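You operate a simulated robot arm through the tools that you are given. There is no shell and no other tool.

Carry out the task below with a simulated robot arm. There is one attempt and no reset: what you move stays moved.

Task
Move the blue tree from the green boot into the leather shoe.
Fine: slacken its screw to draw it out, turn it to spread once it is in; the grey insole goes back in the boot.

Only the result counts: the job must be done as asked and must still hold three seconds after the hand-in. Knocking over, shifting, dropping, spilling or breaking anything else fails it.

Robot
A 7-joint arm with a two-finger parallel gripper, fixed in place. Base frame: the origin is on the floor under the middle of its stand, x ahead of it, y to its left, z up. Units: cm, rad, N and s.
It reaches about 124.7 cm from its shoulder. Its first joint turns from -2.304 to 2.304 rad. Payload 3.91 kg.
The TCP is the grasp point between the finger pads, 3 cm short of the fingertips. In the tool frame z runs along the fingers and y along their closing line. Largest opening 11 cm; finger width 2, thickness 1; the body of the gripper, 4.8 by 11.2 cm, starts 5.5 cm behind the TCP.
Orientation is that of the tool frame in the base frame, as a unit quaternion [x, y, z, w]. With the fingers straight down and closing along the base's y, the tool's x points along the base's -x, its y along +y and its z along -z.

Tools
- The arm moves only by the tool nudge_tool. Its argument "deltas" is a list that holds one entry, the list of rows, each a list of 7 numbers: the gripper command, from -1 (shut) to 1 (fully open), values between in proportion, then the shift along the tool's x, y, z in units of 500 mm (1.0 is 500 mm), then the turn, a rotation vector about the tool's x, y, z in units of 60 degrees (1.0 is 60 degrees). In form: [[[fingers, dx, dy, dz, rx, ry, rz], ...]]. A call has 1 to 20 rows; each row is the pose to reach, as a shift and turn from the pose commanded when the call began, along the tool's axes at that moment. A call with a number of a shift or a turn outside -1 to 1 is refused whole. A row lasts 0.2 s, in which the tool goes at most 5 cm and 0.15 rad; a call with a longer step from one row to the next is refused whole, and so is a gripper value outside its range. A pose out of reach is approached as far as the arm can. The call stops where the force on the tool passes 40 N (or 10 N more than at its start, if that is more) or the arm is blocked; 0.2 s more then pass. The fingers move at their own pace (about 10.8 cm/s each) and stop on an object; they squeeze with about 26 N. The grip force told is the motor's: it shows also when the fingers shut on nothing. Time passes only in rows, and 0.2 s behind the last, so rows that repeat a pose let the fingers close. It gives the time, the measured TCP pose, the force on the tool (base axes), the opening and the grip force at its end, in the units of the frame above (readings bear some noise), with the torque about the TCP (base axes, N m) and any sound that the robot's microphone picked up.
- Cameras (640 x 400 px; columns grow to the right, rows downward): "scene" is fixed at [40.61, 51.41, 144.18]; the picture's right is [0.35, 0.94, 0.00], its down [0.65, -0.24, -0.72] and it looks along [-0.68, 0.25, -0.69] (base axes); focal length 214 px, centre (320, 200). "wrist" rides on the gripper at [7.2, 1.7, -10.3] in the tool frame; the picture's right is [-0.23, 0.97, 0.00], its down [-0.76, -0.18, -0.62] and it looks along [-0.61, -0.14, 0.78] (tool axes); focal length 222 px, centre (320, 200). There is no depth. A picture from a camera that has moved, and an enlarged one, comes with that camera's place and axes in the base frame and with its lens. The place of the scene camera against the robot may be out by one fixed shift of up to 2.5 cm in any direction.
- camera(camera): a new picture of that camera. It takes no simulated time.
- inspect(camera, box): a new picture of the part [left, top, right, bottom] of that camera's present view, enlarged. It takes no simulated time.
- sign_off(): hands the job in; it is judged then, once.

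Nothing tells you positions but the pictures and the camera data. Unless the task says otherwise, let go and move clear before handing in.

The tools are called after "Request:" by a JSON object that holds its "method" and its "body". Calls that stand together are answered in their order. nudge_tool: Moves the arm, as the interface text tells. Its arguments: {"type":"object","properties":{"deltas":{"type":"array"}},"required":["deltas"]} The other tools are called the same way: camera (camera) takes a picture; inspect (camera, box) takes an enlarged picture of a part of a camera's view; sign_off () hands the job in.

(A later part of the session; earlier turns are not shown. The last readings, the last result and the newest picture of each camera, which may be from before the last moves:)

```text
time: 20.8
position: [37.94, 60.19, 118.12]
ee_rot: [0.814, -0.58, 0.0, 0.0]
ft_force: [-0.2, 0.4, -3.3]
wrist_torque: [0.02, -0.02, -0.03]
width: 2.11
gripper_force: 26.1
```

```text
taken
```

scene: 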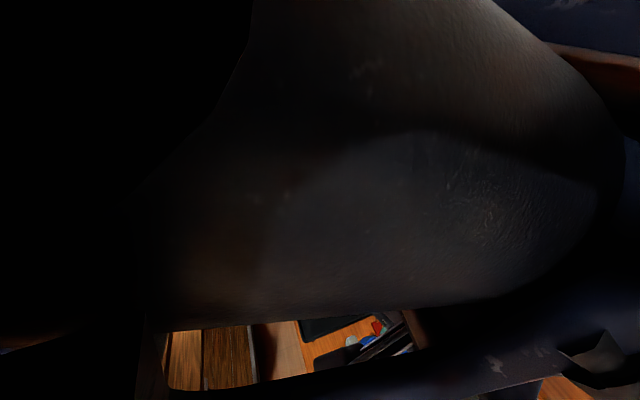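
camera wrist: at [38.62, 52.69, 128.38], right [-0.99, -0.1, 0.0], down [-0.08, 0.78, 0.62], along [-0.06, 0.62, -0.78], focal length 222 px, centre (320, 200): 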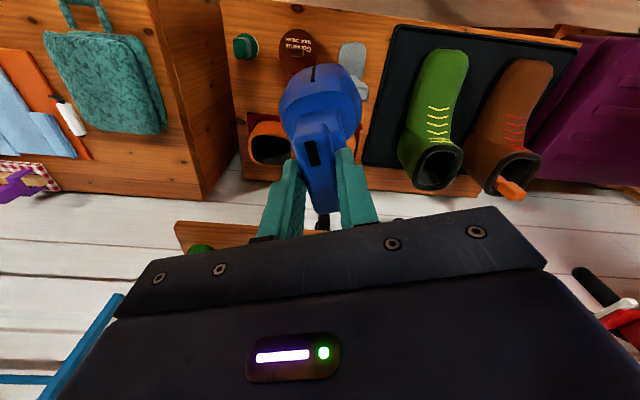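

Request:
{"method": "inspect", "body": {"camera": "wrist", "box": [150, 80, 390, 250]}}

Request:
{"method": "inspect", "body": {"camera": "wrist", "box": [160, 180, 320, 270]}}

```text
2.35 times, centred on (270, 165) of wrist
camera zoom: at [38.62, 52.69, 128.38], right [-0.99, -0.1, 0.0], down [-0.08, 0.78, 0.62], along [-0.06, 0.62, -0.78], focal length 523 px, centre (438, 282)
```

zoom: 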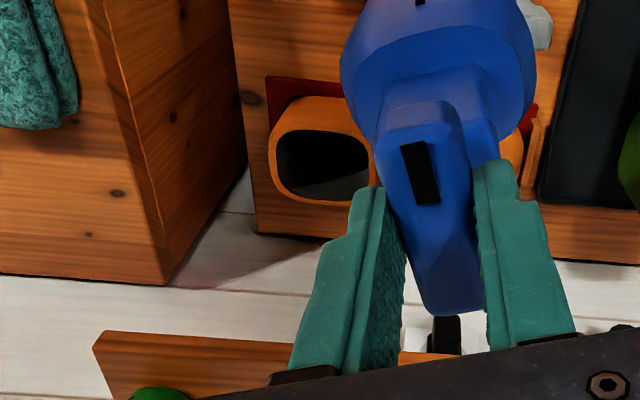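

```text
4.00 times, centred on (240, 225) of wrist
camera zoom: at [38.62, 52.69, 128.38], right [-0.99, -0.1, 0.0], down [-0.08, 0.78, 0.62], along [-0.06, 0.62, -0.78], focal length 888 px, centre (640, 100)
```

zoom: 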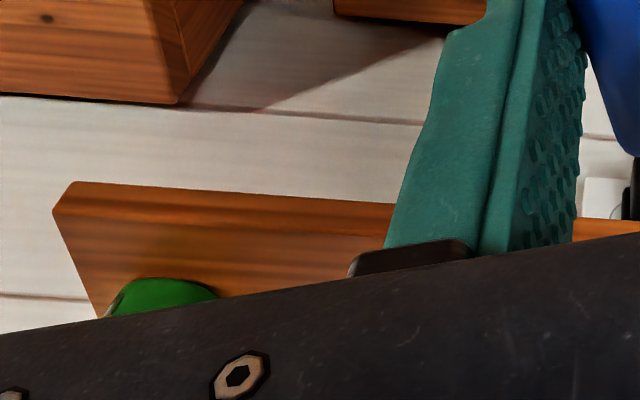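

The shoe opening is near (48.7, 79.7) at rim z≈75.5, but a shelf front edge sits at about y≈81.8, z≈101–103 above it, so the tree must go in with the gripper leaning out towards −y. I'll park the tree back in the boot (still slack) so that I can survey with an empty hand and regrip at a lean.

Request:
{"method": "nudge_tool", "body": {"deltas": [[[-1, -0.025, 0.06, 0, 0, 0, -0.1], [-1, -0.05, 0.12, 0, 0, 0, -0.2], [-1, -0.076, 0.18, 0, 0, 0, -0.3], [-1, -0.102, 0.24, 0, 0, 0, -0.4], [-1, -0.128, 0.3, 0, 0, 0, -0.5], [-1, -0.153, 0.36, 0, 0, 0, -0.6], [-1, -0.178, 0.42, 0, 0, 0, -0.7], [-1, -0.2037, 0.4777, 0, 0, 0, -0.8], [-1, -0.2037, 0.4777, 0, 0, 0, -0.9], [-1, -0.2037, 0.4777, 0, 0, 0, -0.95]]]}}

Request:
{"method": "camera", "body": {"camera": "scene"}}

```text
time: 23.0
position: [11.95, 62.03, 118.01]
ee_rot: [0.993, -0.121, 0.0, 0.0]
ft_force: [-0.4, -0.2, -2.9]
wrist_torque: [0.01, 0.03, -0.03]
width: 2.11
gripper_force: 26.2
```

```text
taken
```

scene: 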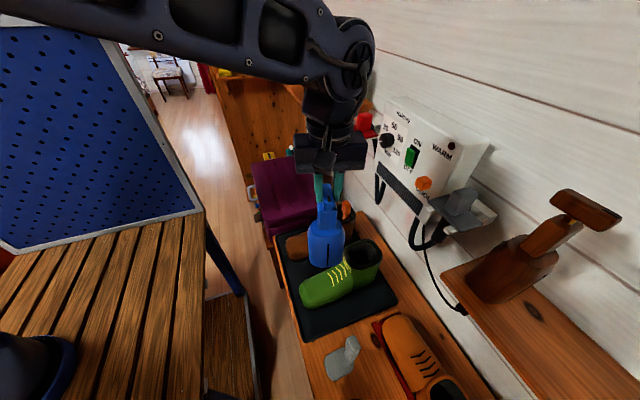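

Request:
{"method": "nudge_tool", "body": {"deltas": [[[-1, -0.024, -0.052, 0, 0, 0, -0.1], [-1, -0.048, -0.104, 0, 0, 0, -0.2], [-1, -0.071, -0.157, 0, 0, 0, -0.3], [-1, -0.095, -0.209, 0, 0, 0, -0.4], [-1, -0.119, -0.261, 0, 0, 0, -0.5], [-1, -0.119, -0.261, 0, 0, 0, -0.552], [-1, -0.119, -0.261, 0, 0, 0, -0.552]]]}}

Request:
{"method": "inspect", "body": {"camera": "scene", "box": [290, 150, 410, 270]}}

Request:
{"method": "inspect", "body": {"camera": "scene", "box": [290, 200, 410, 320]}}

Request:
{"method": "inspect", "body": {"camera": "wrist", "box": [240, 20, 400, 180]}}

```text
time: 24.6
position: [9.43, 76.1, 117.91]
ee_rot: [0.986, 0.166, 0.0, -0.001]
ft_force: [0.1, -0.2, -3.0]
wrist_torque: [0.03, 0.0, 0.02]
width: 2.14
gripper_force: 26.3
```

```text
3.33 times, centred on (350, 210) of scene
camera zoom: at [40.61, 51.41, 144.18], right [0.35, 0.94, 0.0], down [0.65, -0.24, -0.72], along [-0.68, 0.25, -0.69], focal length 715 px, centre (220, 167)
```

zoom: 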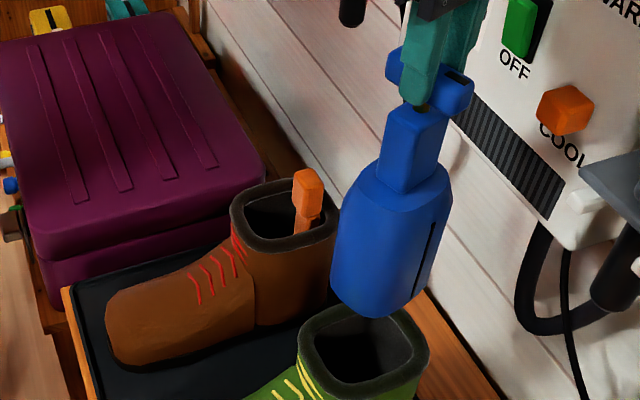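

```text
3.33 times, centred on (350, 260) of scene
camera zoom: at [40.61, 51.41, 144.18], right [0.35, 0.94, 0.0], down [0.65, -0.24, -0.72], along [-0.68, 0.25, -0.69], focal length 715 px, centre (220, 0)
```

zoom: 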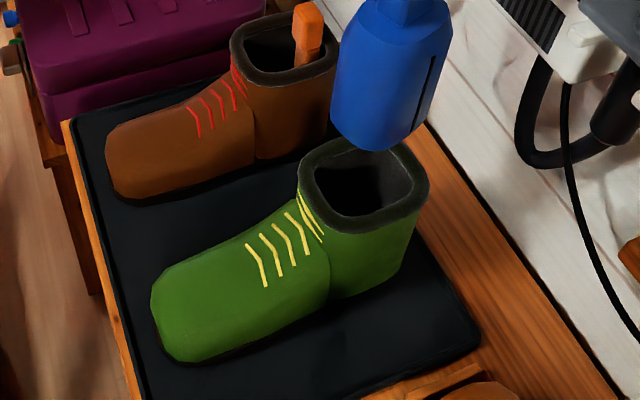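

```text
2.50 times, centred on (320, 100) of wrist
camera zoom: at [16.73, 76.9, 128.39], right [0.11, -0.99, 0.0], down [-0.78, -0.08, 0.62], along [-0.62, -0.07, -0.78], focal length 555 px, centre (320, 450)
```

zoom: 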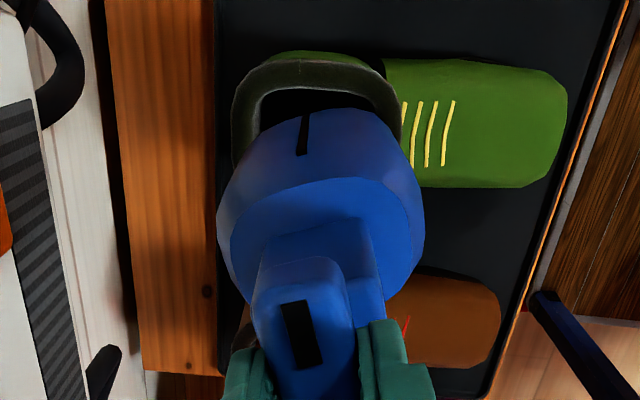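

Request:
{"method": "nudge_tool", "body": {"deltas": [[[-1, -0.002, -0.001, 0.04, 0, 0, 0], [-1, -0.002, -0.001, 0.08, 0, 0, 0], [-1, -0.002, -0.001, 0.12, 0, 0, 0], [-1, -0.002, -0.001, 0.16, 0, 0, 0], [-1, -0.002, -0.001, 0.2, 0, 0, 0], [-1, -0.002, -0.001, 0.24, 0, 0, 0], [-1, -0.002, -0.001, 0.28, 0, 0, 0], [-1, -0.002, -0.001, 0.32, 0, 0, 0], [-1, -0.002, -0.001, 0.36, 0, 0, 0], [-1, -0.002, -0.001, 0.4, 0, 0, 0], [-1, -0.002, -0.001, 0.43, 0, 0, 0]]]}}

Request:
{"method": "inspect", "body": {"camera": "scene", "box": [290, 200, 410, 320]}}

```text
time: 27.0
position: [9.25, 76.03, 96.53]
ee_rot: [0.986, 0.167, 0.0, 0.0]
ft_force: [-1.9, 2.2, 1.0]
wrist_torque: [0.21, 0.34, -0.11]
width: 2.11
gripper_force: 25.9
```

```text
3.33 times, centred on (350, 260) of scene
camera zoom: at [40.61, 51.41, 144.18], right [0.35, 0.94, 0.0], down [0.65, -0.24, -0.72], along [-0.68, 0.25, -0.69], focal length 715 px, centre (220, 0)
```

zoom: 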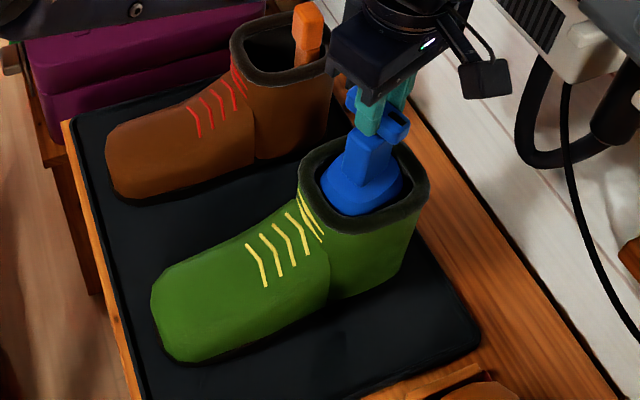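

Request:
{"method": "nudge_tool", "body": {"deltas": [[[-1, 0, 0, 0.01, 0, 0, 0], [-1, 0, 0, 0.02, 0, 0, 0], [-1, 0, 0, 0.03, 0, 0, 0], [-1, 0, 0, 0.04, 0, 0, 0], [-1, 0, 0, 0.048, 0, 0, 0]]]}}

Request:
{"method": "inspect", "body": {"camera": "scene", "box": [290, 200, 410, 320]}}

Request:
{"method": "inspect", "body": {"camera": "wrist", "box": [240, 60, 400, 220]}}

```text
time: 28.2
position: [9.29, 76.08, 93.99]
ee_rot: [0.986, 0.167, 0.0, 0.0]
ft_force: [-3.6, 1.4, 0.6]
wrist_torque: [0.3, 0.37, -0.09]
width: 2.11
gripper_force: 25.5
```

```text
3.33 times, centred on (350, 260) of scene
camera zoom: at [40.61, 51.41, 144.18], right [0.35, 0.94, 0.0], down [0.65, -0.24, -0.72], along [-0.68, 0.25, -0.69], focal length 715 px, centre (220, 0)
```

zoom: 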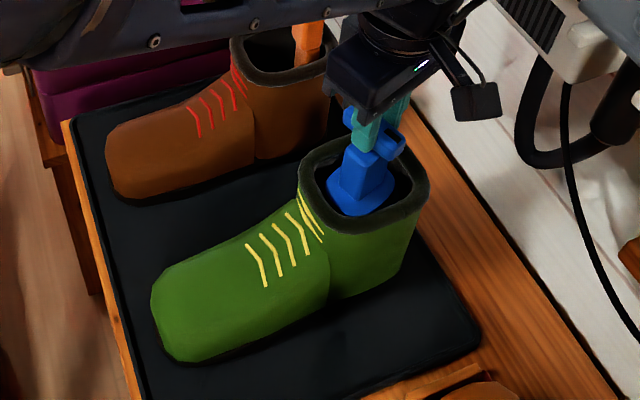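

```text
2.50 times, centred on (320, 140) of wrist
camera zoom: at [16.69, 76.84, 104.45], right [0.11, -0.99, 0.0], down [-0.78, -0.08, 0.62], along [-0.62, -0.07, -0.78], focal length 555 px, centre (320, 350)
```

zoom: 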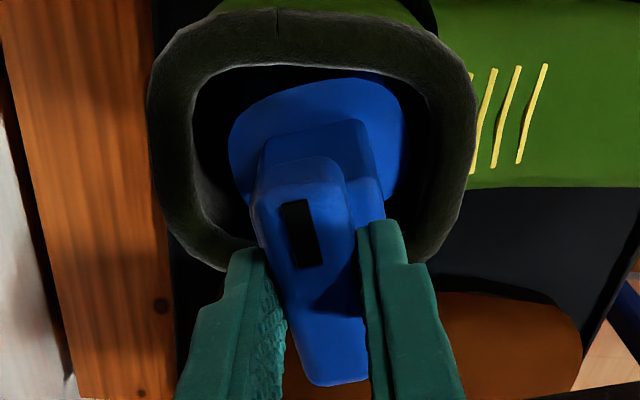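

The tree is back at its original depth. I'll release, rise straight up, and survey with an empty hand.

Request:
{"method": "nudge_tool", "body": {"deltas": [[[-0.4, 0, 0, 0, 0, 0, 0], [-0.1, 0, 0, 0, 0, 0, 0], [-0.1, 0, 0, 0, 0, 0, 0], [-0.1, 0, 0, -0.03, 0, 0, 0], [-0.1, 0, 0, -0.08, 0, 0, 0], [-0.1, 0, 0, -0.16, 0, 0, 0], [-0.1, 0, 0, -0.25, 0, 0, 0], [-0.1, 0, 0, -0.34, 0, 0, 0]]]}}

Request:
{"method": "inspect", "body": {"camera": "scene", "box": [290, 200, 410, 320]}}

Request:
{"method": "inspect", "body": {"camera": "wrist", "box": [240, 60, 400, 220]}}

```text
time: 30.0
position: [9.29, 76.17, 111.12]
ee_rot: [0.986, 0.167, 0.0, 0.001]
ft_force: [0.3, 0.4, 0.9]
wrist_torque: [-0.03, 0.03, 0.0]
width: 4.95
gripper_force: 0.0
```

```text
3.33 times, centred on (350, 260) of scene
camera zoom: at [40.61, 51.41, 144.18], right [0.35, 0.94, 0.0], down [0.65, -0.24, -0.72], along [-0.68, 0.25, -0.69], focal length 715 px, centre (220, 0)
```

zoom: 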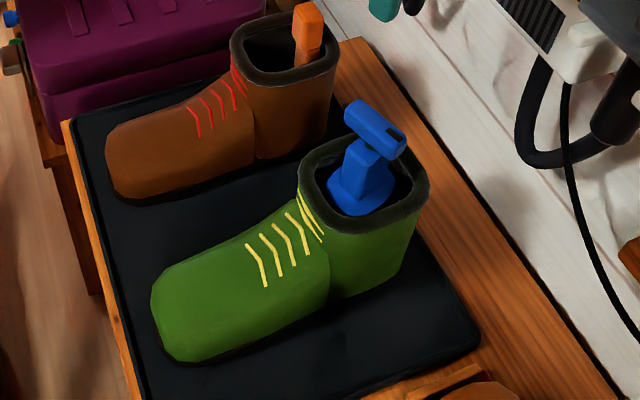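

```text
2.50 times, centred on (320, 140) of wrist
camera zoom: at [16.62, 76.95, 121.49], right [0.11, -0.99, 0.0], down [-0.78, -0.08, 0.62], along [-0.62, -0.07, -0.78], focal length 555 px, centre (320, 350)
```

zoom: 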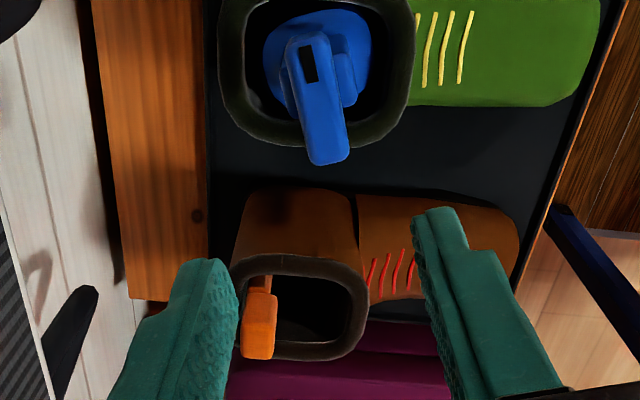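

Request:
{"method": "nudge_tool", "body": {"deltas": [[[-0.1, -0.01, 0.06, -0.04, 0, 0, 0.13], [-0.1, -0.02, 0.12, -0.08, 0, 0, 0.26], [-0.1, -0.03, 0.19, -0.11, 0, 0, 0.39], [-0.1, -0.042, 0.26, -0.14, 0, 0, 0.52], [-0.1, -0.054, 0.32, -0.14, 0, 0, 0.65], [-0.1, -0.054, 0.32, -0.14, 0, 0, 0.78], [-0.1, -0.054, 0.32, -0.14, 0, 0, 0.91]]]}}

```text
time: 31.6
position: [12.04, 60.03, 118.13]
ee_rot: [0.953, -0.304, 0.001, 0.001]
ft_force: [0.1, 0.4, 0.4]
wrist_torque: [0.02, 0.02, -0.01]
width: 4.95
gripper_force: 0.1
```

Request:
{"method": "nudge_tool", "body": {"deltas": [[[-0.1, 0.073, -0.045, 0.015, 0, 0, 0.13], [-0.1, 0.146, -0.09, 0.03, 0, 0, 0.26], [-0.1, 0.22, -0.135, 0.05, 0, 0, 0.39], [-0.1, 0.293, -0.18, 0.07, 0, 0, 0.52], [-0.1, 0.366, -0.225, 0.09, 0, 0, 0.65], [-0.1, 0.439, -0.27, 0.105, 0, 0, 0.78], [-0.1, 0.512, -0.315, 0.12, 0, 0, 0.91]]]}}

Request:
{"method": "camera", "body": {"camera": "wrist"}}

```text
time: 33.2
position: [41.96, 58.04, 112.27]
ee_rot: [-0.706, 0.708, -0.001, 0.0]
ft_force: [-0.5, 0.2, 1.0]
wrist_torque: [-0.05, -0.05, 0.0]
width: 4.94
gripper_force: 0.0
```

```text
taken
camera wrist: at [40.2, 50.76, 122.54], right [-0.97, 0.23, 0.0], down [0.18, 0.76, 0.62], along [0.14, 0.61, -0.78], focal length 222 px, centre (320, 200)
```

wrist: 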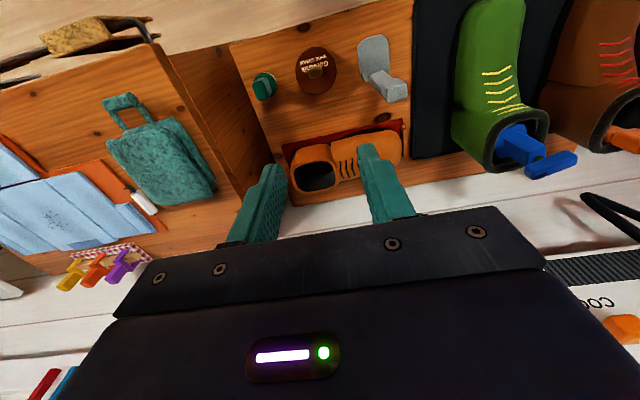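

Request:
{"method": "nudge_tool", "body": {"deltas": [[[1, 0, 0, 0, 0, -0.12, 0], [1, 0, 0, 0, 0, -0.24, 0], [1, 0, 0, 0, 0, -0.36, 0], [1, 0, 0, 0, 0, -0.48, 0], [1, 0, 0, 0, 0, -0.6, 0], [1, 0, 0, 0, 0, -0.667, 0]]]}}

Request:
{"method": "camera", "body": {"camera": "wrist"}}

Request:
{"method": "camera", "body": {"camera": "scene"}}

```text
time: 34.6
position: [41.93, 58.12, 112.15]
ee_rot: [-0.664, 0.664, 0.241, 0.243]
ft_force: [0.6, 0.0, 0.5]
wrist_torque: [-0.02, -0.06, -0.02]
width: 11.0
gripper_force: 0.0
```

```text
taken
camera wrist: at [40.2, 45.89, 115.41], right [-0.97, 0.17, 0.15], down [0.18, 0.18, 0.97], along [0.14, 0.97, -0.21], focal length 222 px, centre (320, 200)
```

wrist: 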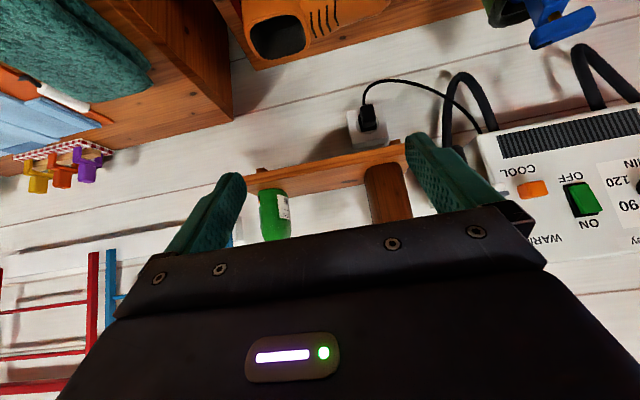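

```text
taken
```

scene: 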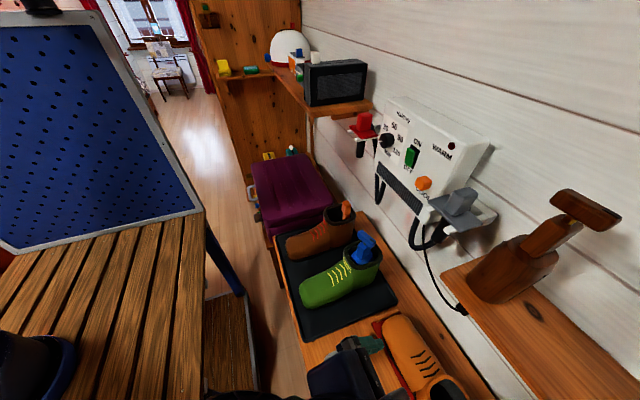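

Request:
{"method": "inspect", "body": {"camera": "wrist", "box": [220, 0, 460, 150]}}

Request:
{"method": "inspect", "body": {"camera": "wrist", "box": [230, 120, 430, 245]}}

```text
2.67 times, centred on (340, 75) of wrist
camera zoom: at [40.2, 45.89, 115.41], right [-0.97, 0.17, 0.15], down [0.18, 0.18, 0.97], along [0.14, 0.97, -0.21], focal length 592 px, centre (267, 533)
```

zoom: 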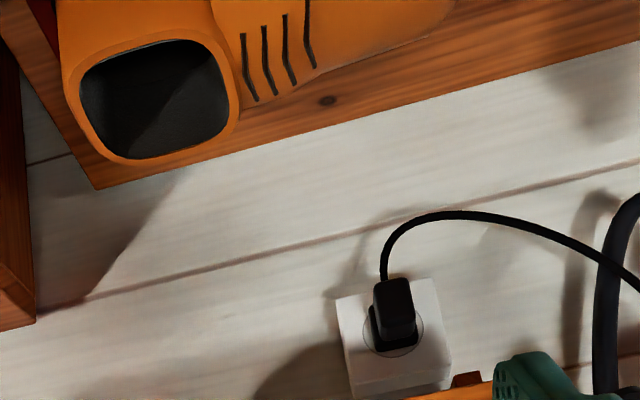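

```text
3.20 times, centred on (330, 182) of wrist
camera zoom: at [40.2, 45.89, 115.41], right [-0.97, 0.17, 0.15], down [0.18, 0.18, 0.97], along [0.14, 0.97, -0.21], focal length 711 px, centre (288, 256)
```

zoom: 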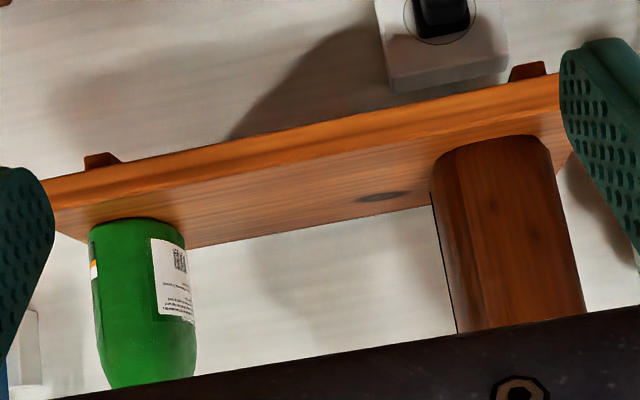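

Shelf front edge measured at y≈81.5, z≈100.8–102.3, spanning x≈29–60; shoe opening centre ≈ (48.1, 79.3), rim ≈ 76.4. Let me look at the tree's bar/neck gap and the insole from here.

Request:
{"method": "inspect", "body": {"camera": "scene", "box": [345, 220, 395, 270]}}

Request:
{"method": "inspect", "body": {"camera": "scene", "box": [430, 180, 640, 320]}}

Request:
{"method": "inspect", "body": {"camera": "scene", "box": [360, 300, 500, 400]}}

```text
8.00 times, centred on (370, 245) of scene
camera zoom: at [40.61, 51.41, 144.18], right [0.35, 0.94, 0.0], down [0.65, -0.24, -0.72], along [-0.68, 0.25, -0.69], focal length 1716 px, centre (-80, -160)
```

zoom: 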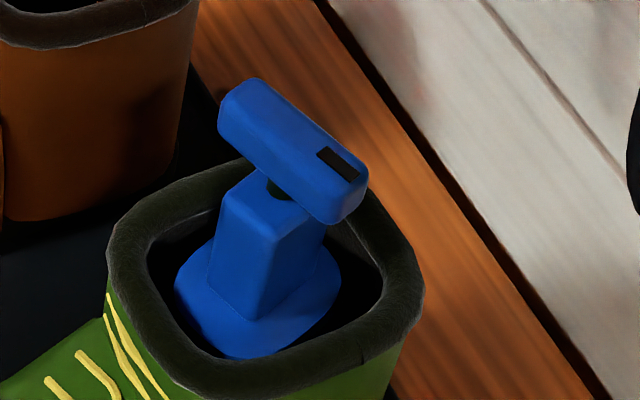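

```text
2.86 times, centred on (535, 250) of scene
camera zoom: at [40.61, 51.41, 144.18], right [0.35, 0.94, 0.0], down [0.65, -0.24, -0.72], along [-0.68, 0.25, -0.69], focal length 613 px, centre (-294, 57)
```

zoom: 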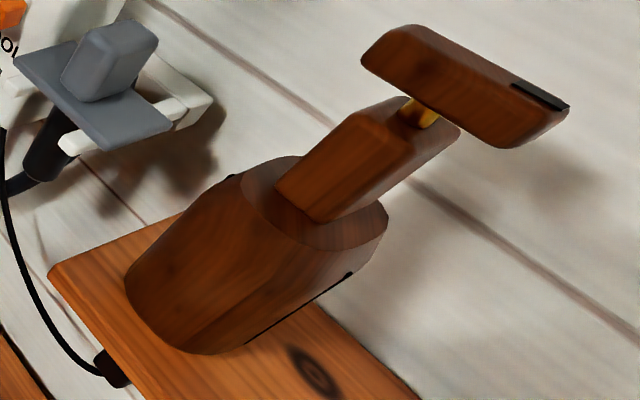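

```text
4.00 times, centred on (430, 350) of scene
camera zoom: at [40.61, 51.41, 144.18], right [0.35, 0.94, 0.0], down [0.65, -0.24, -0.72], along [-0.68, 0.25, -0.69], focal length 858 px, centre (-120, -400)
```

zoom: 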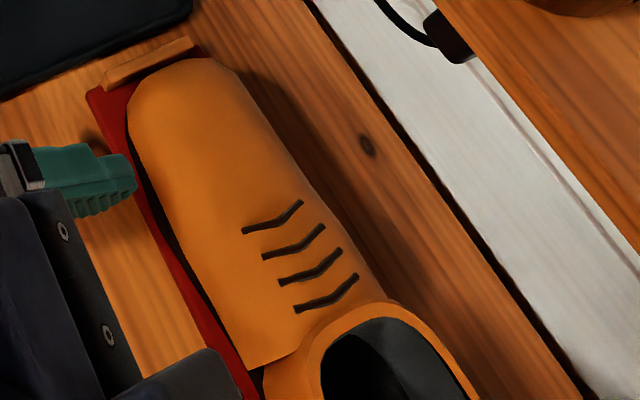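

The bar/neck gap is about 0.7 cm, enough for a leaning grip. I'll un-lean, return to the boot area, and turn the tool back to the bar's azimuth (about 19°).

Request:
{"method": "nudge_tool", "body": {"deltas": [[[-0.1, -0.018, 0.067, -0.011, 0, 0.111, 0], [-0.1, -0.036, 0.133, -0.022, 0, 0.222, 0], [-0.1, -0.054, 0.2, -0.033, 0, 0.333, 0], [-0.1, -0.072, 0.267, -0.044, 0, 0.444, 0], [-0.1, -0.09, 0.333, -0.055, 0, 0.555, 0], [-0.1, -0.108, 0.4, -0.066, 0, 0.667, 0]]]}}

Request:
{"method": "camera", "body": {"camera": "wrist"}}

```text
time: 36.0
position: [21.93, 60.15, 118.06]
ee_rot: [-0.706, 0.708, -0.001, 0.0]
ft_force: [0.5, -0.2, 0.5]
wrist_torque: [0.01, 0.04, 0.04]
width: 4.94
gripper_force: 0.1
```

```text
taken
camera wrist: at [20.21, 52.87, 128.52], right [-0.97, 0.23, 0.0], down [0.18, 0.76, 0.62], along [0.14, 0.61, -0.78], focal length 222 px, centre (320, 200)
```

wrist: 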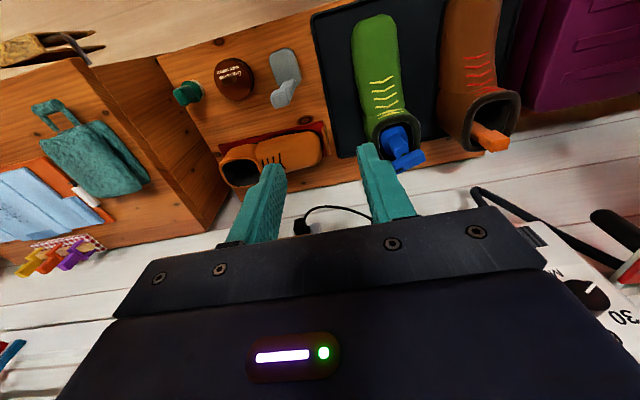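

Request:
{"method": "nudge_tool", "body": {"deltas": [[[-0.1, -0.012, 0.03, 0, 0, 0, -0.13], [-0.1, -0.024, 0.06, 0, 0, 0, -0.26], [-0.1, -0.036, 0.09, 0, 0, 0, -0.39], [-0.1, -0.048, 0.12, 0, 0, 0, -0.52], [-0.1, -0.06, 0.15, 0, 0, 0, -0.65], [-0.1, -0.07, 0.18, 0, 0, 0, -0.78], [-0.1, -0.08, 0.2, 0, 0, 0, -0.91]]]}}

```text
time: 37.6
position: [11.94, 64.07, 118.26]
ee_rot: [0.953, -0.302, 0.0, 0.0]
ft_force: [0.8, 0.7, 0.3]
wrist_torque: [0.0, 0.03, 0.03]
width: 4.96
gripper_force: 0.0
```

Request:
{"method": "nudge_tool", "body": {"deltas": [[[-0.1, -0.02, -0.028, 0.0, 0, 0, -0.13], [-0.1, -0.04, -0.057, 0.02, 0, 0, -0.26], [-0.1, -0.06, -0.085, 0.04, 0, 0, -0.39], [-0.1, -0.08, -0.114, 0.06, 0, 0, -0.52], [-0.1, -0.1, -0.142, 0.08, 0, 0, -0.65], [-0.1, -0.122, -0.172, 0.12, 0, 0, -0.78], [-0.1, -0.142, -0.201, 0.16, 0, 0, -0.907]]]}}

Request:
{"method": "camera", "body": {"camera": "scene"}}

Request:
{"method": "camera", "body": {"camera": "wrist"}}

```text
time: 39.2
position: [11.92, 76.51, 110.18]
ee_rot: [0.986, 0.166, -0.001, -0.001]
ft_force: [-0.5, -1.2, 0.4]
wrist_torque: [0.0, -0.01, -0.01]
width: 4.94
gripper_force: 0.2
```

```text
taken
```

scene: 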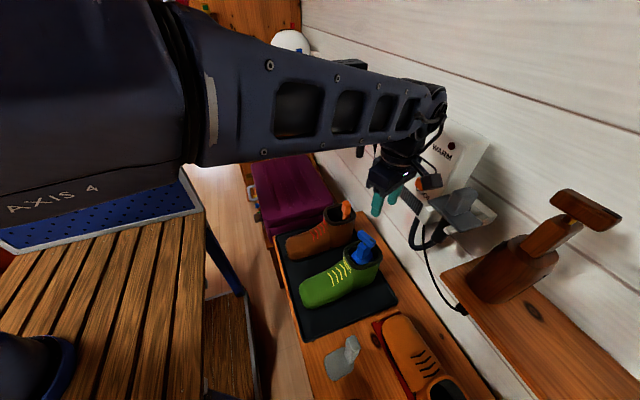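

```text
taken
camera wrist: at [19.34, 77.18, 120.51], right [0.1, -0.99, 0.0], down [-0.78, -0.08, 0.62], along [-0.62, -0.06, -0.78], focal length 222 px, centre (320, 200)
```

wrist: 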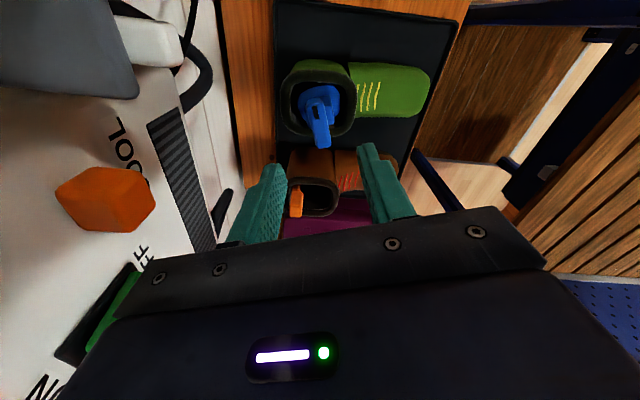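

The dryer's rack prongs come out to about y≈83–85, so leaning at the boot is unsafe. Better: grip vertically as before, insert into the shoe with the finger-closing line along x (gripper body then clears the shelf edge), and lean only afterwards to turn the screw. First regrip the bar.

Request:
{"method": "nudge_tool", "body": {"deltas": [[[-0.1, -0.026, -0.005, 0.04, 0, 0, 0], [-0.1, -0.052, -0.01, 0.1, 0, 0, 0], [-0.1, -0.052, -0.01, 0.17, 0, 0, 0], [-0.1, -0.052, -0.01, 0.23, 0, 0, 0], [-0.1, -0.052, -0.01, 0.28, 0, 0, 0], [-0.1, -0.052, -0.01, 0.31, 0, 0, 0], [-0.1, -0.052, -0.01, 0.324, 0, 0, 0]]]}}

Request:
{"method": "inspect", "body": {"camera": "wrist", "box": [240, 60, 400, 220]}}

Request:
{"method": "inspect", "body": {"camera": "scene", "box": [330, 200, 410, 280]}}

```text
time: 40.8
position: [9.42, 76.07, 94.09]
ee_rot: [0.986, 0.165, 0.0, -0.001]
ft_force: [-0.2, 0.1, -0.2]
wrist_torque: [-0.02, -0.02, 0.03]
width: 4.94
gripper_force: 0.0
```

```text
2.50 times, centred on (320, 140) of wrist
camera zoom: at [16.72, 76.79, 104.26], right [0.1, -0.99, 0.0], down [-0.78, -0.08, 0.62], along [-0.62, -0.06, -0.78], focal length 555 px, centre (320, 350)
```

zoom: 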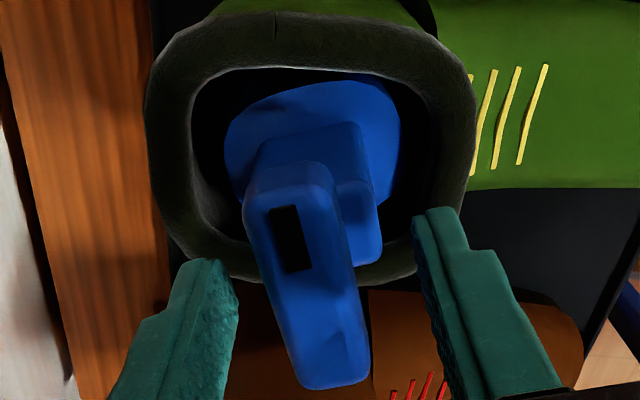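

```text
5.00 times, centred on (370, 240) of scene
camera zoom: at [40.61, 51.41, 144.18], right [0.35, 0.94, 0.0], down [0.65, -0.24, -0.72], along [-0.68, 0.25, -0.69], focal length 1072 px, centre (70, 0)
```

zoom: 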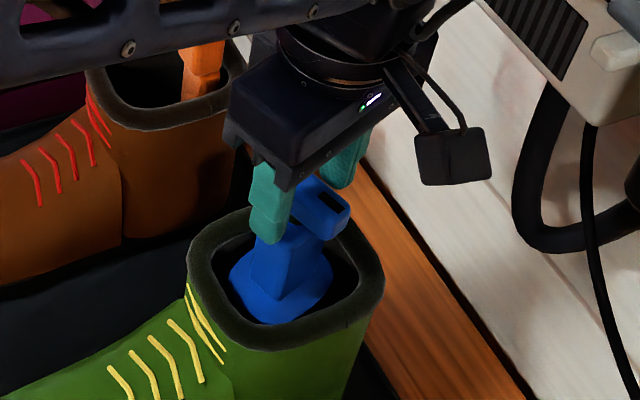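

Request:
{"method": "nudge_tool", "body": {"deltas": [[[-0.5, 0, 0, 0, 0, 0, 0], [-1, 0, 0, 0, 0, 0, 0], [-1, 0, 0, 0, 0, 0, 0], [-1, 0, 0, -0.006, 0, 0, 0], [-1, 0, 0, -0.014, 0, 0, 0], [-1, 0, 0, -0.024, 0, 0, 0]]]}}

Request:
{"method": "inspect", "body": {"camera": "wrist", "box": [240, 60, 400, 220]}}

Request:
{"method": "inspect", "body": {"camera": "scene", "box": [290, 200, 410, 320]}}

```text
time: 42.2
position: [9.54, 76.13, 95.1]
ee_rot: [0.986, 0.165, 0.0, -0.001]
ft_force: [-0.5, 2.1, -5.6]
wrist_torque: [0.38, 0.08, -0.03]
width: 2.16
gripper_force: 25.3
```

```text
2.50 times, centred on (320, 140) of wrist
camera zoom: at [16.74, 76.8, 105.43], right [0.1, -0.99, 0.0], down [-0.78, -0.08, 0.62], along [-0.62, -0.06, -0.78], focal length 555 px, centre (320, 350)
```

zoom: 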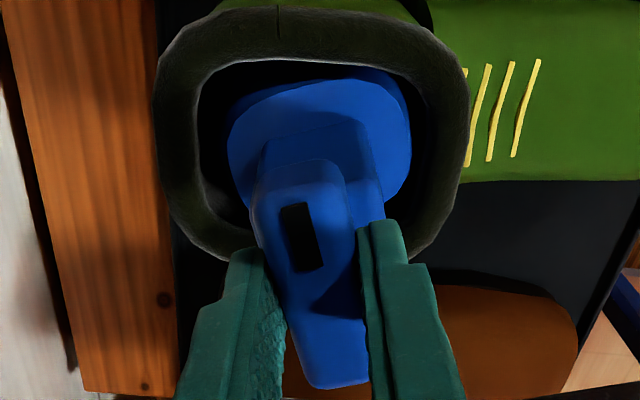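

```text
3.33 times, centred on (350, 260) of scene
camera zoom: at [40.61, 51.41, 144.18], right [0.35, 0.94, 0.0], down [0.65, -0.24, -0.72], along [-0.68, 0.25, -0.69], focal length 715 px, centre (220, 0)
```

zoom: 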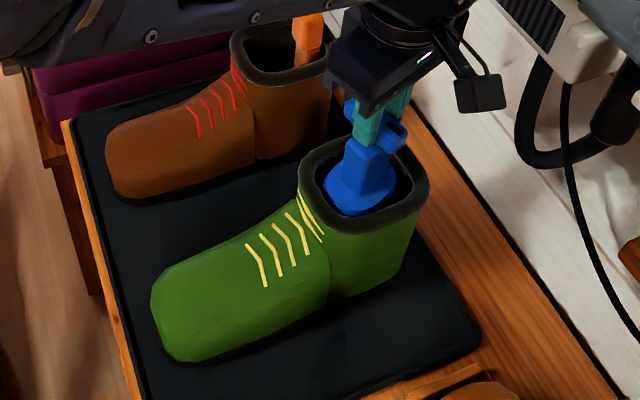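

Request:
{"method": "nudge_tool", "body": {"deltas": [[[-1, -0.002, -0.001, -0.02, 0, 0, 0], [-1, -0.002, -0.001, -0.04, 0, 0, 0], [-1, -0.002, -0.001, -0.06, 0, 0, 0]]]}}

Request:
{"method": "inspect", "body": {"camera": "scene", "box": [290, 200, 410, 320]}}

```text
time: 43.0
position: [9.21, 76.17, 98.01]
ee_rot: [0.986, 0.165, 0.0, 0.0]
ft_force: [1.7, 0.8, -4.8]
wrist_torque: [0.26, -0.14, 0.0]
width: 2.13
gripper_force: 26.2
```

```text
3.33 times, centred on (350, 260) of scene
camera zoom: at [40.61, 51.41, 144.18], right [0.35, 0.94, 0.0], down [0.65, -0.24, -0.72], along [-0.68, 0.25, -0.69], focal length 715 px, centre (220, 0)
```

zoom: 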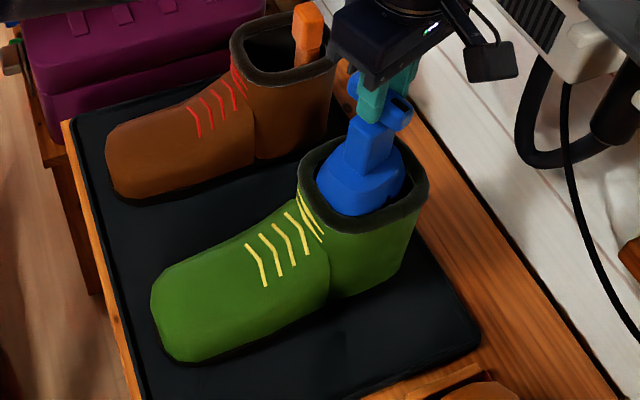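

The boot stays put and the force is small. Continuing the lift clear of the cuff.

Request:
{"method": "nudge_tool", "body": {"deltas": [[[-1, 0, 0, -0.04, 0, 0, 0], [-1, 0, 0, -0.08, 0, 0, 0], [-1, 0, 0, -0.12, 0, 0, 0], [-1, 0, 0, -0.16, 0, 0, 0], [-1, 0, 0, -0.2, 0, 0, 0], [-1, 0, 0, -0.24, 0, 0, 0], [-1, 0, 0, -0.28, 0, 0, 0], [-1, 0, 0, -0.32, 0, 0, 0], [-1, 0, 0, -0.36, 0, 0, 0], [-1, 0, 0, -0.4, 0, 0, 0], [-1, 0, 0, -0.4, 0, 0, 0]]]}}

Request:
{"method": "inspect", "body": {"camera": "scene", "box": [290, 130, 410, 250]}}

Request:
{"method": "inspect", "body": {"camera": "wrist", "box": [240, 20, 400, 180]}}

Request:
{"method": "inspect", "body": {"camera": "scene", "box": [290, 200, 410, 320]}}

```text
time: 45.4
position: [9.3, 76.13, 118.12]
ee_rot: [0.986, 0.165, 0.0, 0.0]
ft_force: [-0.5, 0.4, -3.0]
wrist_torque: [-0.04, -0.03, -0.05]
width: 2.12
gripper_force: 26.3
```

```text
3.33 times, centred on (350, 190) of scene
camera zoom: at [40.61, 51.41, 144.18], right [0.35, 0.94, 0.0], down [0.65, -0.24, -0.72], along [-0.68, 0.25, -0.69], focal length 715 px, centre (220, 233)
```

zoom: 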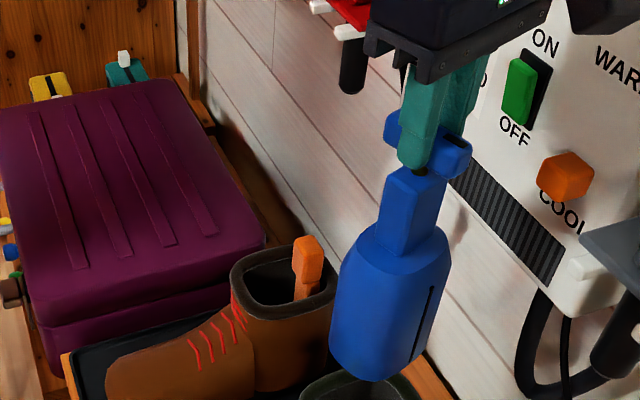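

```text
2.50 times, centred on (320, 100) of wrist
camera zoom: at [16.57, 76.81, 128.5], right [0.1, -0.99, 0.0], down [-0.78, -0.08, 0.62], along [-0.62, -0.06, -0.78], focal length 555 px, centre (320, 450)
```

zoom: 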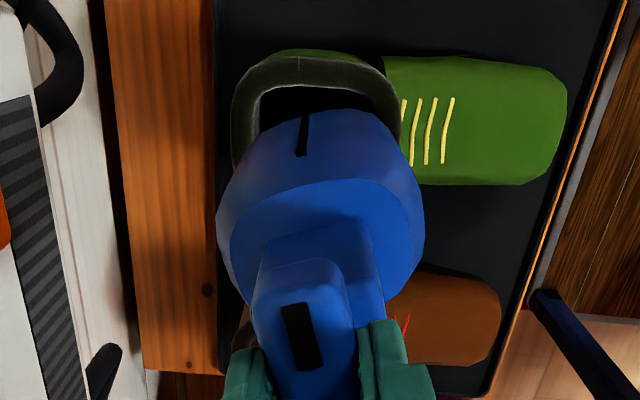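

```text
3.33 times, centred on (350, 260) of scene
camera zoom: at [40.61, 51.41, 144.18], right [0.35, 0.94, 0.0], down [0.65, -0.24, -0.72], along [-0.68, 0.25, -0.69], focal length 715 px, centre (220, 0)
```

zoom: 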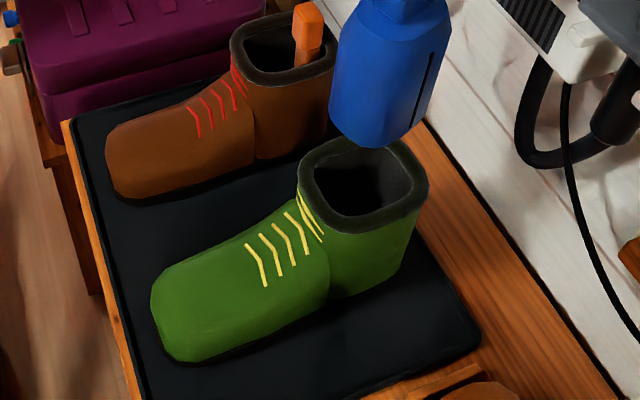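

Tree is free again. I'll carry it back out towards −y and around to the shoe side, turning 90° clockwise.

Request:
{"method": "nudge_tool", "body": {"deltas": [[[-1, -0.008, 0.056, 0, 0, 0, 0.1], [-1, -0.016, 0.112, 0, 0, 0, 0.2], [-1, -0.024, 0.168, 0, 0, 0, 0.3], [-1, -0.032, 0.224, 0, 0, 0, 0.4], [-1, -0.041, 0.282, 0, 0, 0, 0.5], [-1, -0.041, 0.282, 0, 0, 0, 0.6], [-1, -0.041, 0.282, 0, 0, 0, 0.7], [-1, -0.041, 0.282, 0, 0, 0, 0.8], [-1, -0.041, 0.282, 0, 0, 0, 0.9]]]}}

```text
time: 47.4
position: [11.89, 62.02, 118.22]
ee_rot: [0.953, -0.302, 0.0, 0.0]
ft_force: [-0.1, 0.8, -3.2]
wrist_torque: [-0.03, -0.05, -0.01]
width: 2.14
gripper_force: 25.8
```

Request:
{"method": "nudge_tool", "body": {"deltas": [[[-1, 0.055, -0.048, 0, 0, 0, 0.06], [-1, 0.109, -0.097, 0, 0, 0, 0.12], [-1, 0.164, -0.145, 0, 0, 0, 0.18], [-1, 0.218, -0.193, 0, 0, 0, 0.24], [-1, 0.273, -0.242, 0, 0, 0, 0.3], [-1, 0.328, -0.29, 0, 0, 0, 0.36], [-1, 0.382, -0.338, 0, 0, 0, 0.42], [-1, 0.437, -0.386, 0, 0, 0, 0.48], [-1, 0.491, -0.435, 0.02, 0, 0, 0.54], [-1, 0.546, -0.483, 0.04, 0, 0, 0.597], [-1, 0.546, -0.483, 0.04, 0, 0, 0.597]]]}}

Request:
{"method": "camera", "body": {"camera": "wrist"}}

Request:
{"method": "camera", "body": {"camera": "scene"}}

```text
time: 49.8
position: [48.23, 66.15, 116.11]
ee_rot: [0.815, -0.579, 0.0, -0.001]
ft_force: [0.0, 0.4, -2.3]
wrist_torque: [-0.02, -0.03, -0.01]
width: 2.1
gripper_force: 26.3
```

```text
taken
camera wrist: at [48.93, 58.74, 126.48], right [-0.99, -0.1, 0.0], down [-0.08, 0.78, 0.62], along [-0.07, 0.62, -0.78], focal length 222 px, centre (320, 200)
```

wrist: 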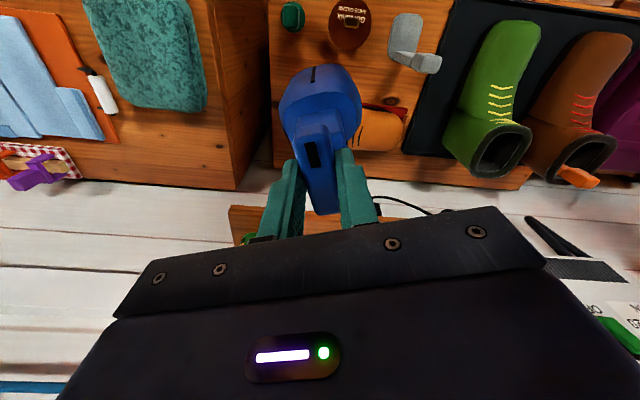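

```text
taken
```

scene: 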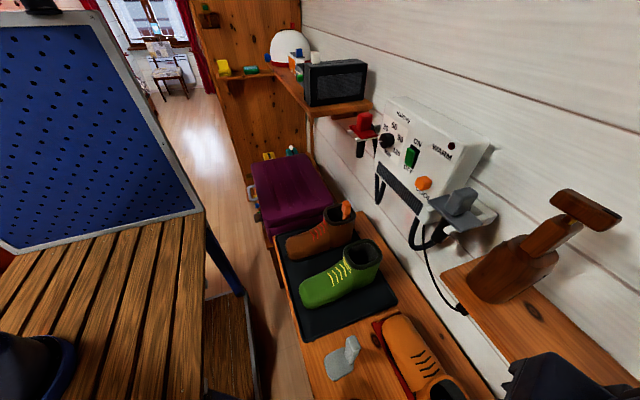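

Now lean the whole tree about 8° (top towards −y) and move to a pre-insertion point in front of the shelf edge.

Request:
{"method": "nudge_tool", "body": {"deltas": [[[-1, -0.03, -0.01, 0.033, 0.011, -0.031, 0], [-1, -0.06, -0.02, 0.066, 0.022, -0.063, 0], [-1, -0.09, -0.03, 0.1, 0.033, -0.094, 0], [-1, -0.1227, -0.04, 0.132, 0.0439, -0.1259, 0], [-1, -0.1227, -0.04, 0.132, 0.0439, -0.1259, 0]]]}}

Request:
{"method": "camera", "body": {"camera": "wrist"}}

Request:
{"method": "inspect", "body": {"camera": "wrist", "box": [200, 40, 440, 220]}}

Request:
{"method": "inspect", "body": {"camera": "scene", "box": [380, 280, 640, 400]}}

```text
time: 51.0
position: [48.05, 72.73, 109.46]
ee_rot: [0.813, -0.578, -0.041, -0.057]
ft_force: [0.4, -0.5, -3.1]
wrist_torque: [-0.06, 0.03, -0.02]
width: 2.12
gripper_force: 26.0
```

```text
taken
camera wrist: at [48.74, 63.91, 118.71], right [-0.99, -0.1, -0.01], down [-0.08, 0.68, 0.73], along [-0.07, 0.72, -0.69], focal length 222 px, centre (320, 200)
```

wrist: 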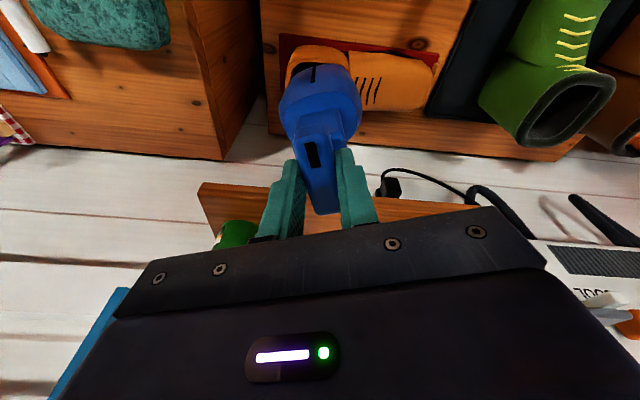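

```text
2.22 times, centred on (320, 130) of wrist
camera zoom: at [48.74, 63.91, 118.71], right [-0.99, -0.1, -0.01], down [-0.08, 0.68, 0.73], along [-0.07, 0.72, -0.69], focal length 494 px, centre (320, 356)
```

zoom: 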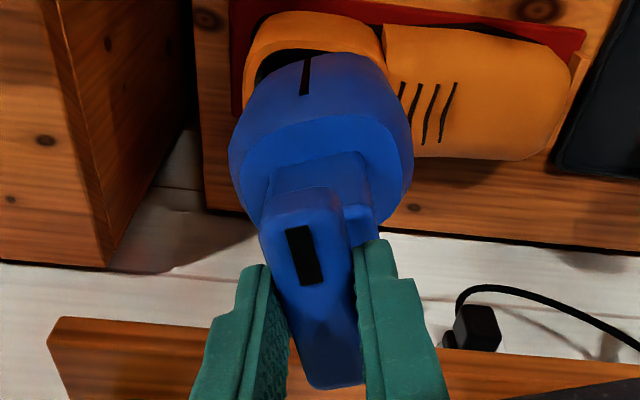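

```text
2.46 times, centred on (510, 340) of scene
camera zoom: at [40.61, 51.41, 144.18], right [0.35, 0.94, 0.0], down [0.65, -0.24, -0.72], along [-0.68, 0.25, -0.69], focal length 528 px, centre (-148, -145)
```

zoom: 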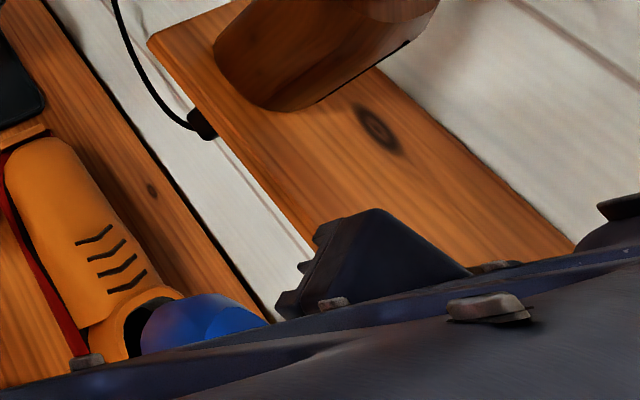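

Request:
{"method": "nudge_tool", "body": {"deltas": [[[-1, -0.005, -0.002, 0.05, 0, 0, 0], [-1, -0.02, -0.008, 0.09, 0, 0, 0], [-1, -0.035, -0.014, 0.115, 0, 0, 0], [-1, -0.045, -0.0188, 0.128, 0, 0, 0], [-1, -0.045, -0.0188, 0.128, 0, 0, 0]]]}}

Request:
{"method": "inspect", "body": {"camera": "wrist", "box": [200, 40, 440, 220]}}

Request:
{"method": "inspect", "body": {"camera": "scene", "box": [380, 280, 640, 400]}}

```text
time: 52.2
position: [48.17, 75.98, 103.4]
ee_rot: [0.813, -0.578, -0.04, -0.056]
ft_force: [0.5, 0.2, -3.5]
wrist_torque: [-0.05, 0.02, -0.01]
width: 2.12
gripper_force: 26.2
```

```text
2.22 times, centred on (320, 130) of wrist
camera zoom: at [48.88, 67.17, 112.75], right [-0.99, -0.1, -0.01], down [-0.08, 0.68, 0.73], along [-0.07, 0.72, -0.69], focal length 494 px, centre (320, 356)
```

zoom: 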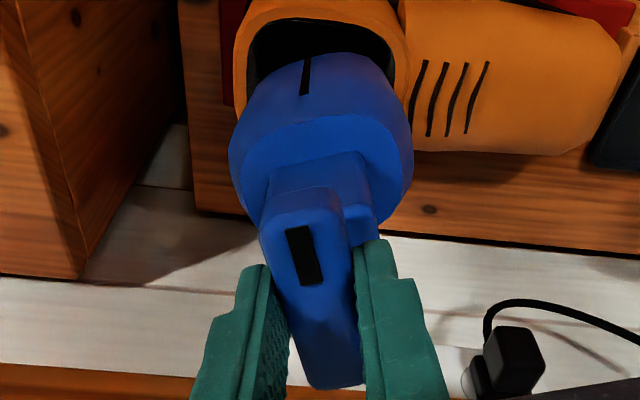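

```text
2.46 times, centred on (510, 340) of scene
camera zoom: at [40.61, 51.41, 144.18], right [0.35, 0.94, 0.0], down [0.65, -0.24, -0.72], along [-0.68, 0.25, -0.69], focal length 528 px, centre (-148, -145)
```

zoom: 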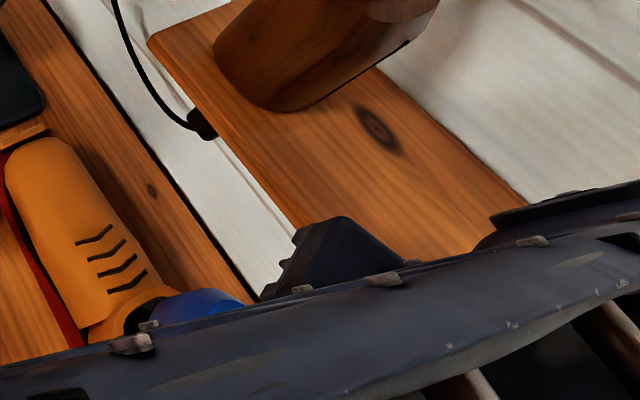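

The plug is centred over the opening (about 1.0–1.4 cm clearance in y, under 0.5 cm in x). Lowering slowly with force checks.

Request:
{"method": "nudge_tool", "body": {"deltas": [[[-1, 0.003, 0, 0.017, 0, 0, 0], [-1, 0.005, 0, 0.034, 0, 0, 0], [-1, 0.0075, 0.0005, 0.0515, 0, 0, 0], [-1, 0.01, 0.0005, 0.07, 0, 0, 0]]]}}

Request:
{"method": "inspect", "body": {"camera": "wrist", "box": [200, 40, 440, 220]}}

```text
time: 53.2
position: [48.41, 76.07, 100.09]
ee_rot: [0.813, -0.578, -0.04, -0.058]
ft_force: [-1.1, -2.8, 8.3]
wrist_torque: [0.12, 0.07, 0.0]
width: 2.13
gripper_force: 25.9
```

```text
2.22 times, centred on (320, 130) of wrist
camera zoom: at [49.03, 67.22, 109.31], right [-0.99, -0.1, -0.02], down [-0.08, 0.68, 0.73], along [-0.07, 0.72, -0.69], focal length 494 px, centre (320, 356)
```

zoom: 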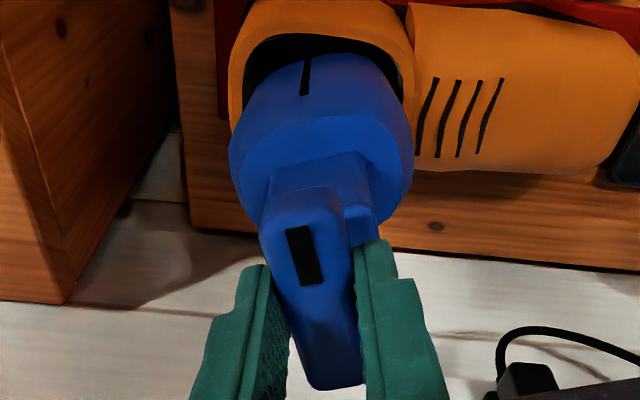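

Contact near the +y rim (pushed towards −y). I'll back up slightly, shift 0.7 cm towards −y and try again.

Request:
{"method": "nudge_tool", "body": {"deltas": [[[-1, 0, 0, -0.012, 0, 0, 0], [-1, 0.0115, 0.004, -0.0138, 0, 0, 0], [-1, 0.0115, 0.004, -0.0138, 0, 0, 0], [-1, 0.0135, 0.0047, 0.001, 0, 0, 0], [-1, 0.0154, 0.0054, 0.0159, 0, 0, 0]]]}}

Request:
{"method": "inspect", "body": {"camera": "wrist", "box": [200, 40, 440, 220]}}

```text
time: 54.4
position: [48.42, 75.3, 99.37]
ee_rot: [0.812, -0.579, -0.041, -0.058]
ft_force: [-0.1, -3.2, 23.4]
wrist_torque: [0.11, 0.03, -0.13]
width: 2.16
gripper_force: 26.1
```

```text
2.22 times, centred on (320, 130) of wrist
camera zoom: at [49.05, 66.44, 108.5], right [-0.99, -0.1, -0.02], down [-0.08, 0.68, 0.73], along [-0.06, 0.72, -0.69], focal length 494 px, centre (320, 356)
```

zoom: 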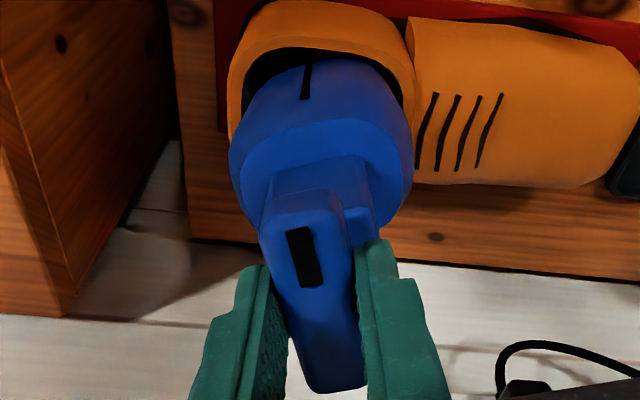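

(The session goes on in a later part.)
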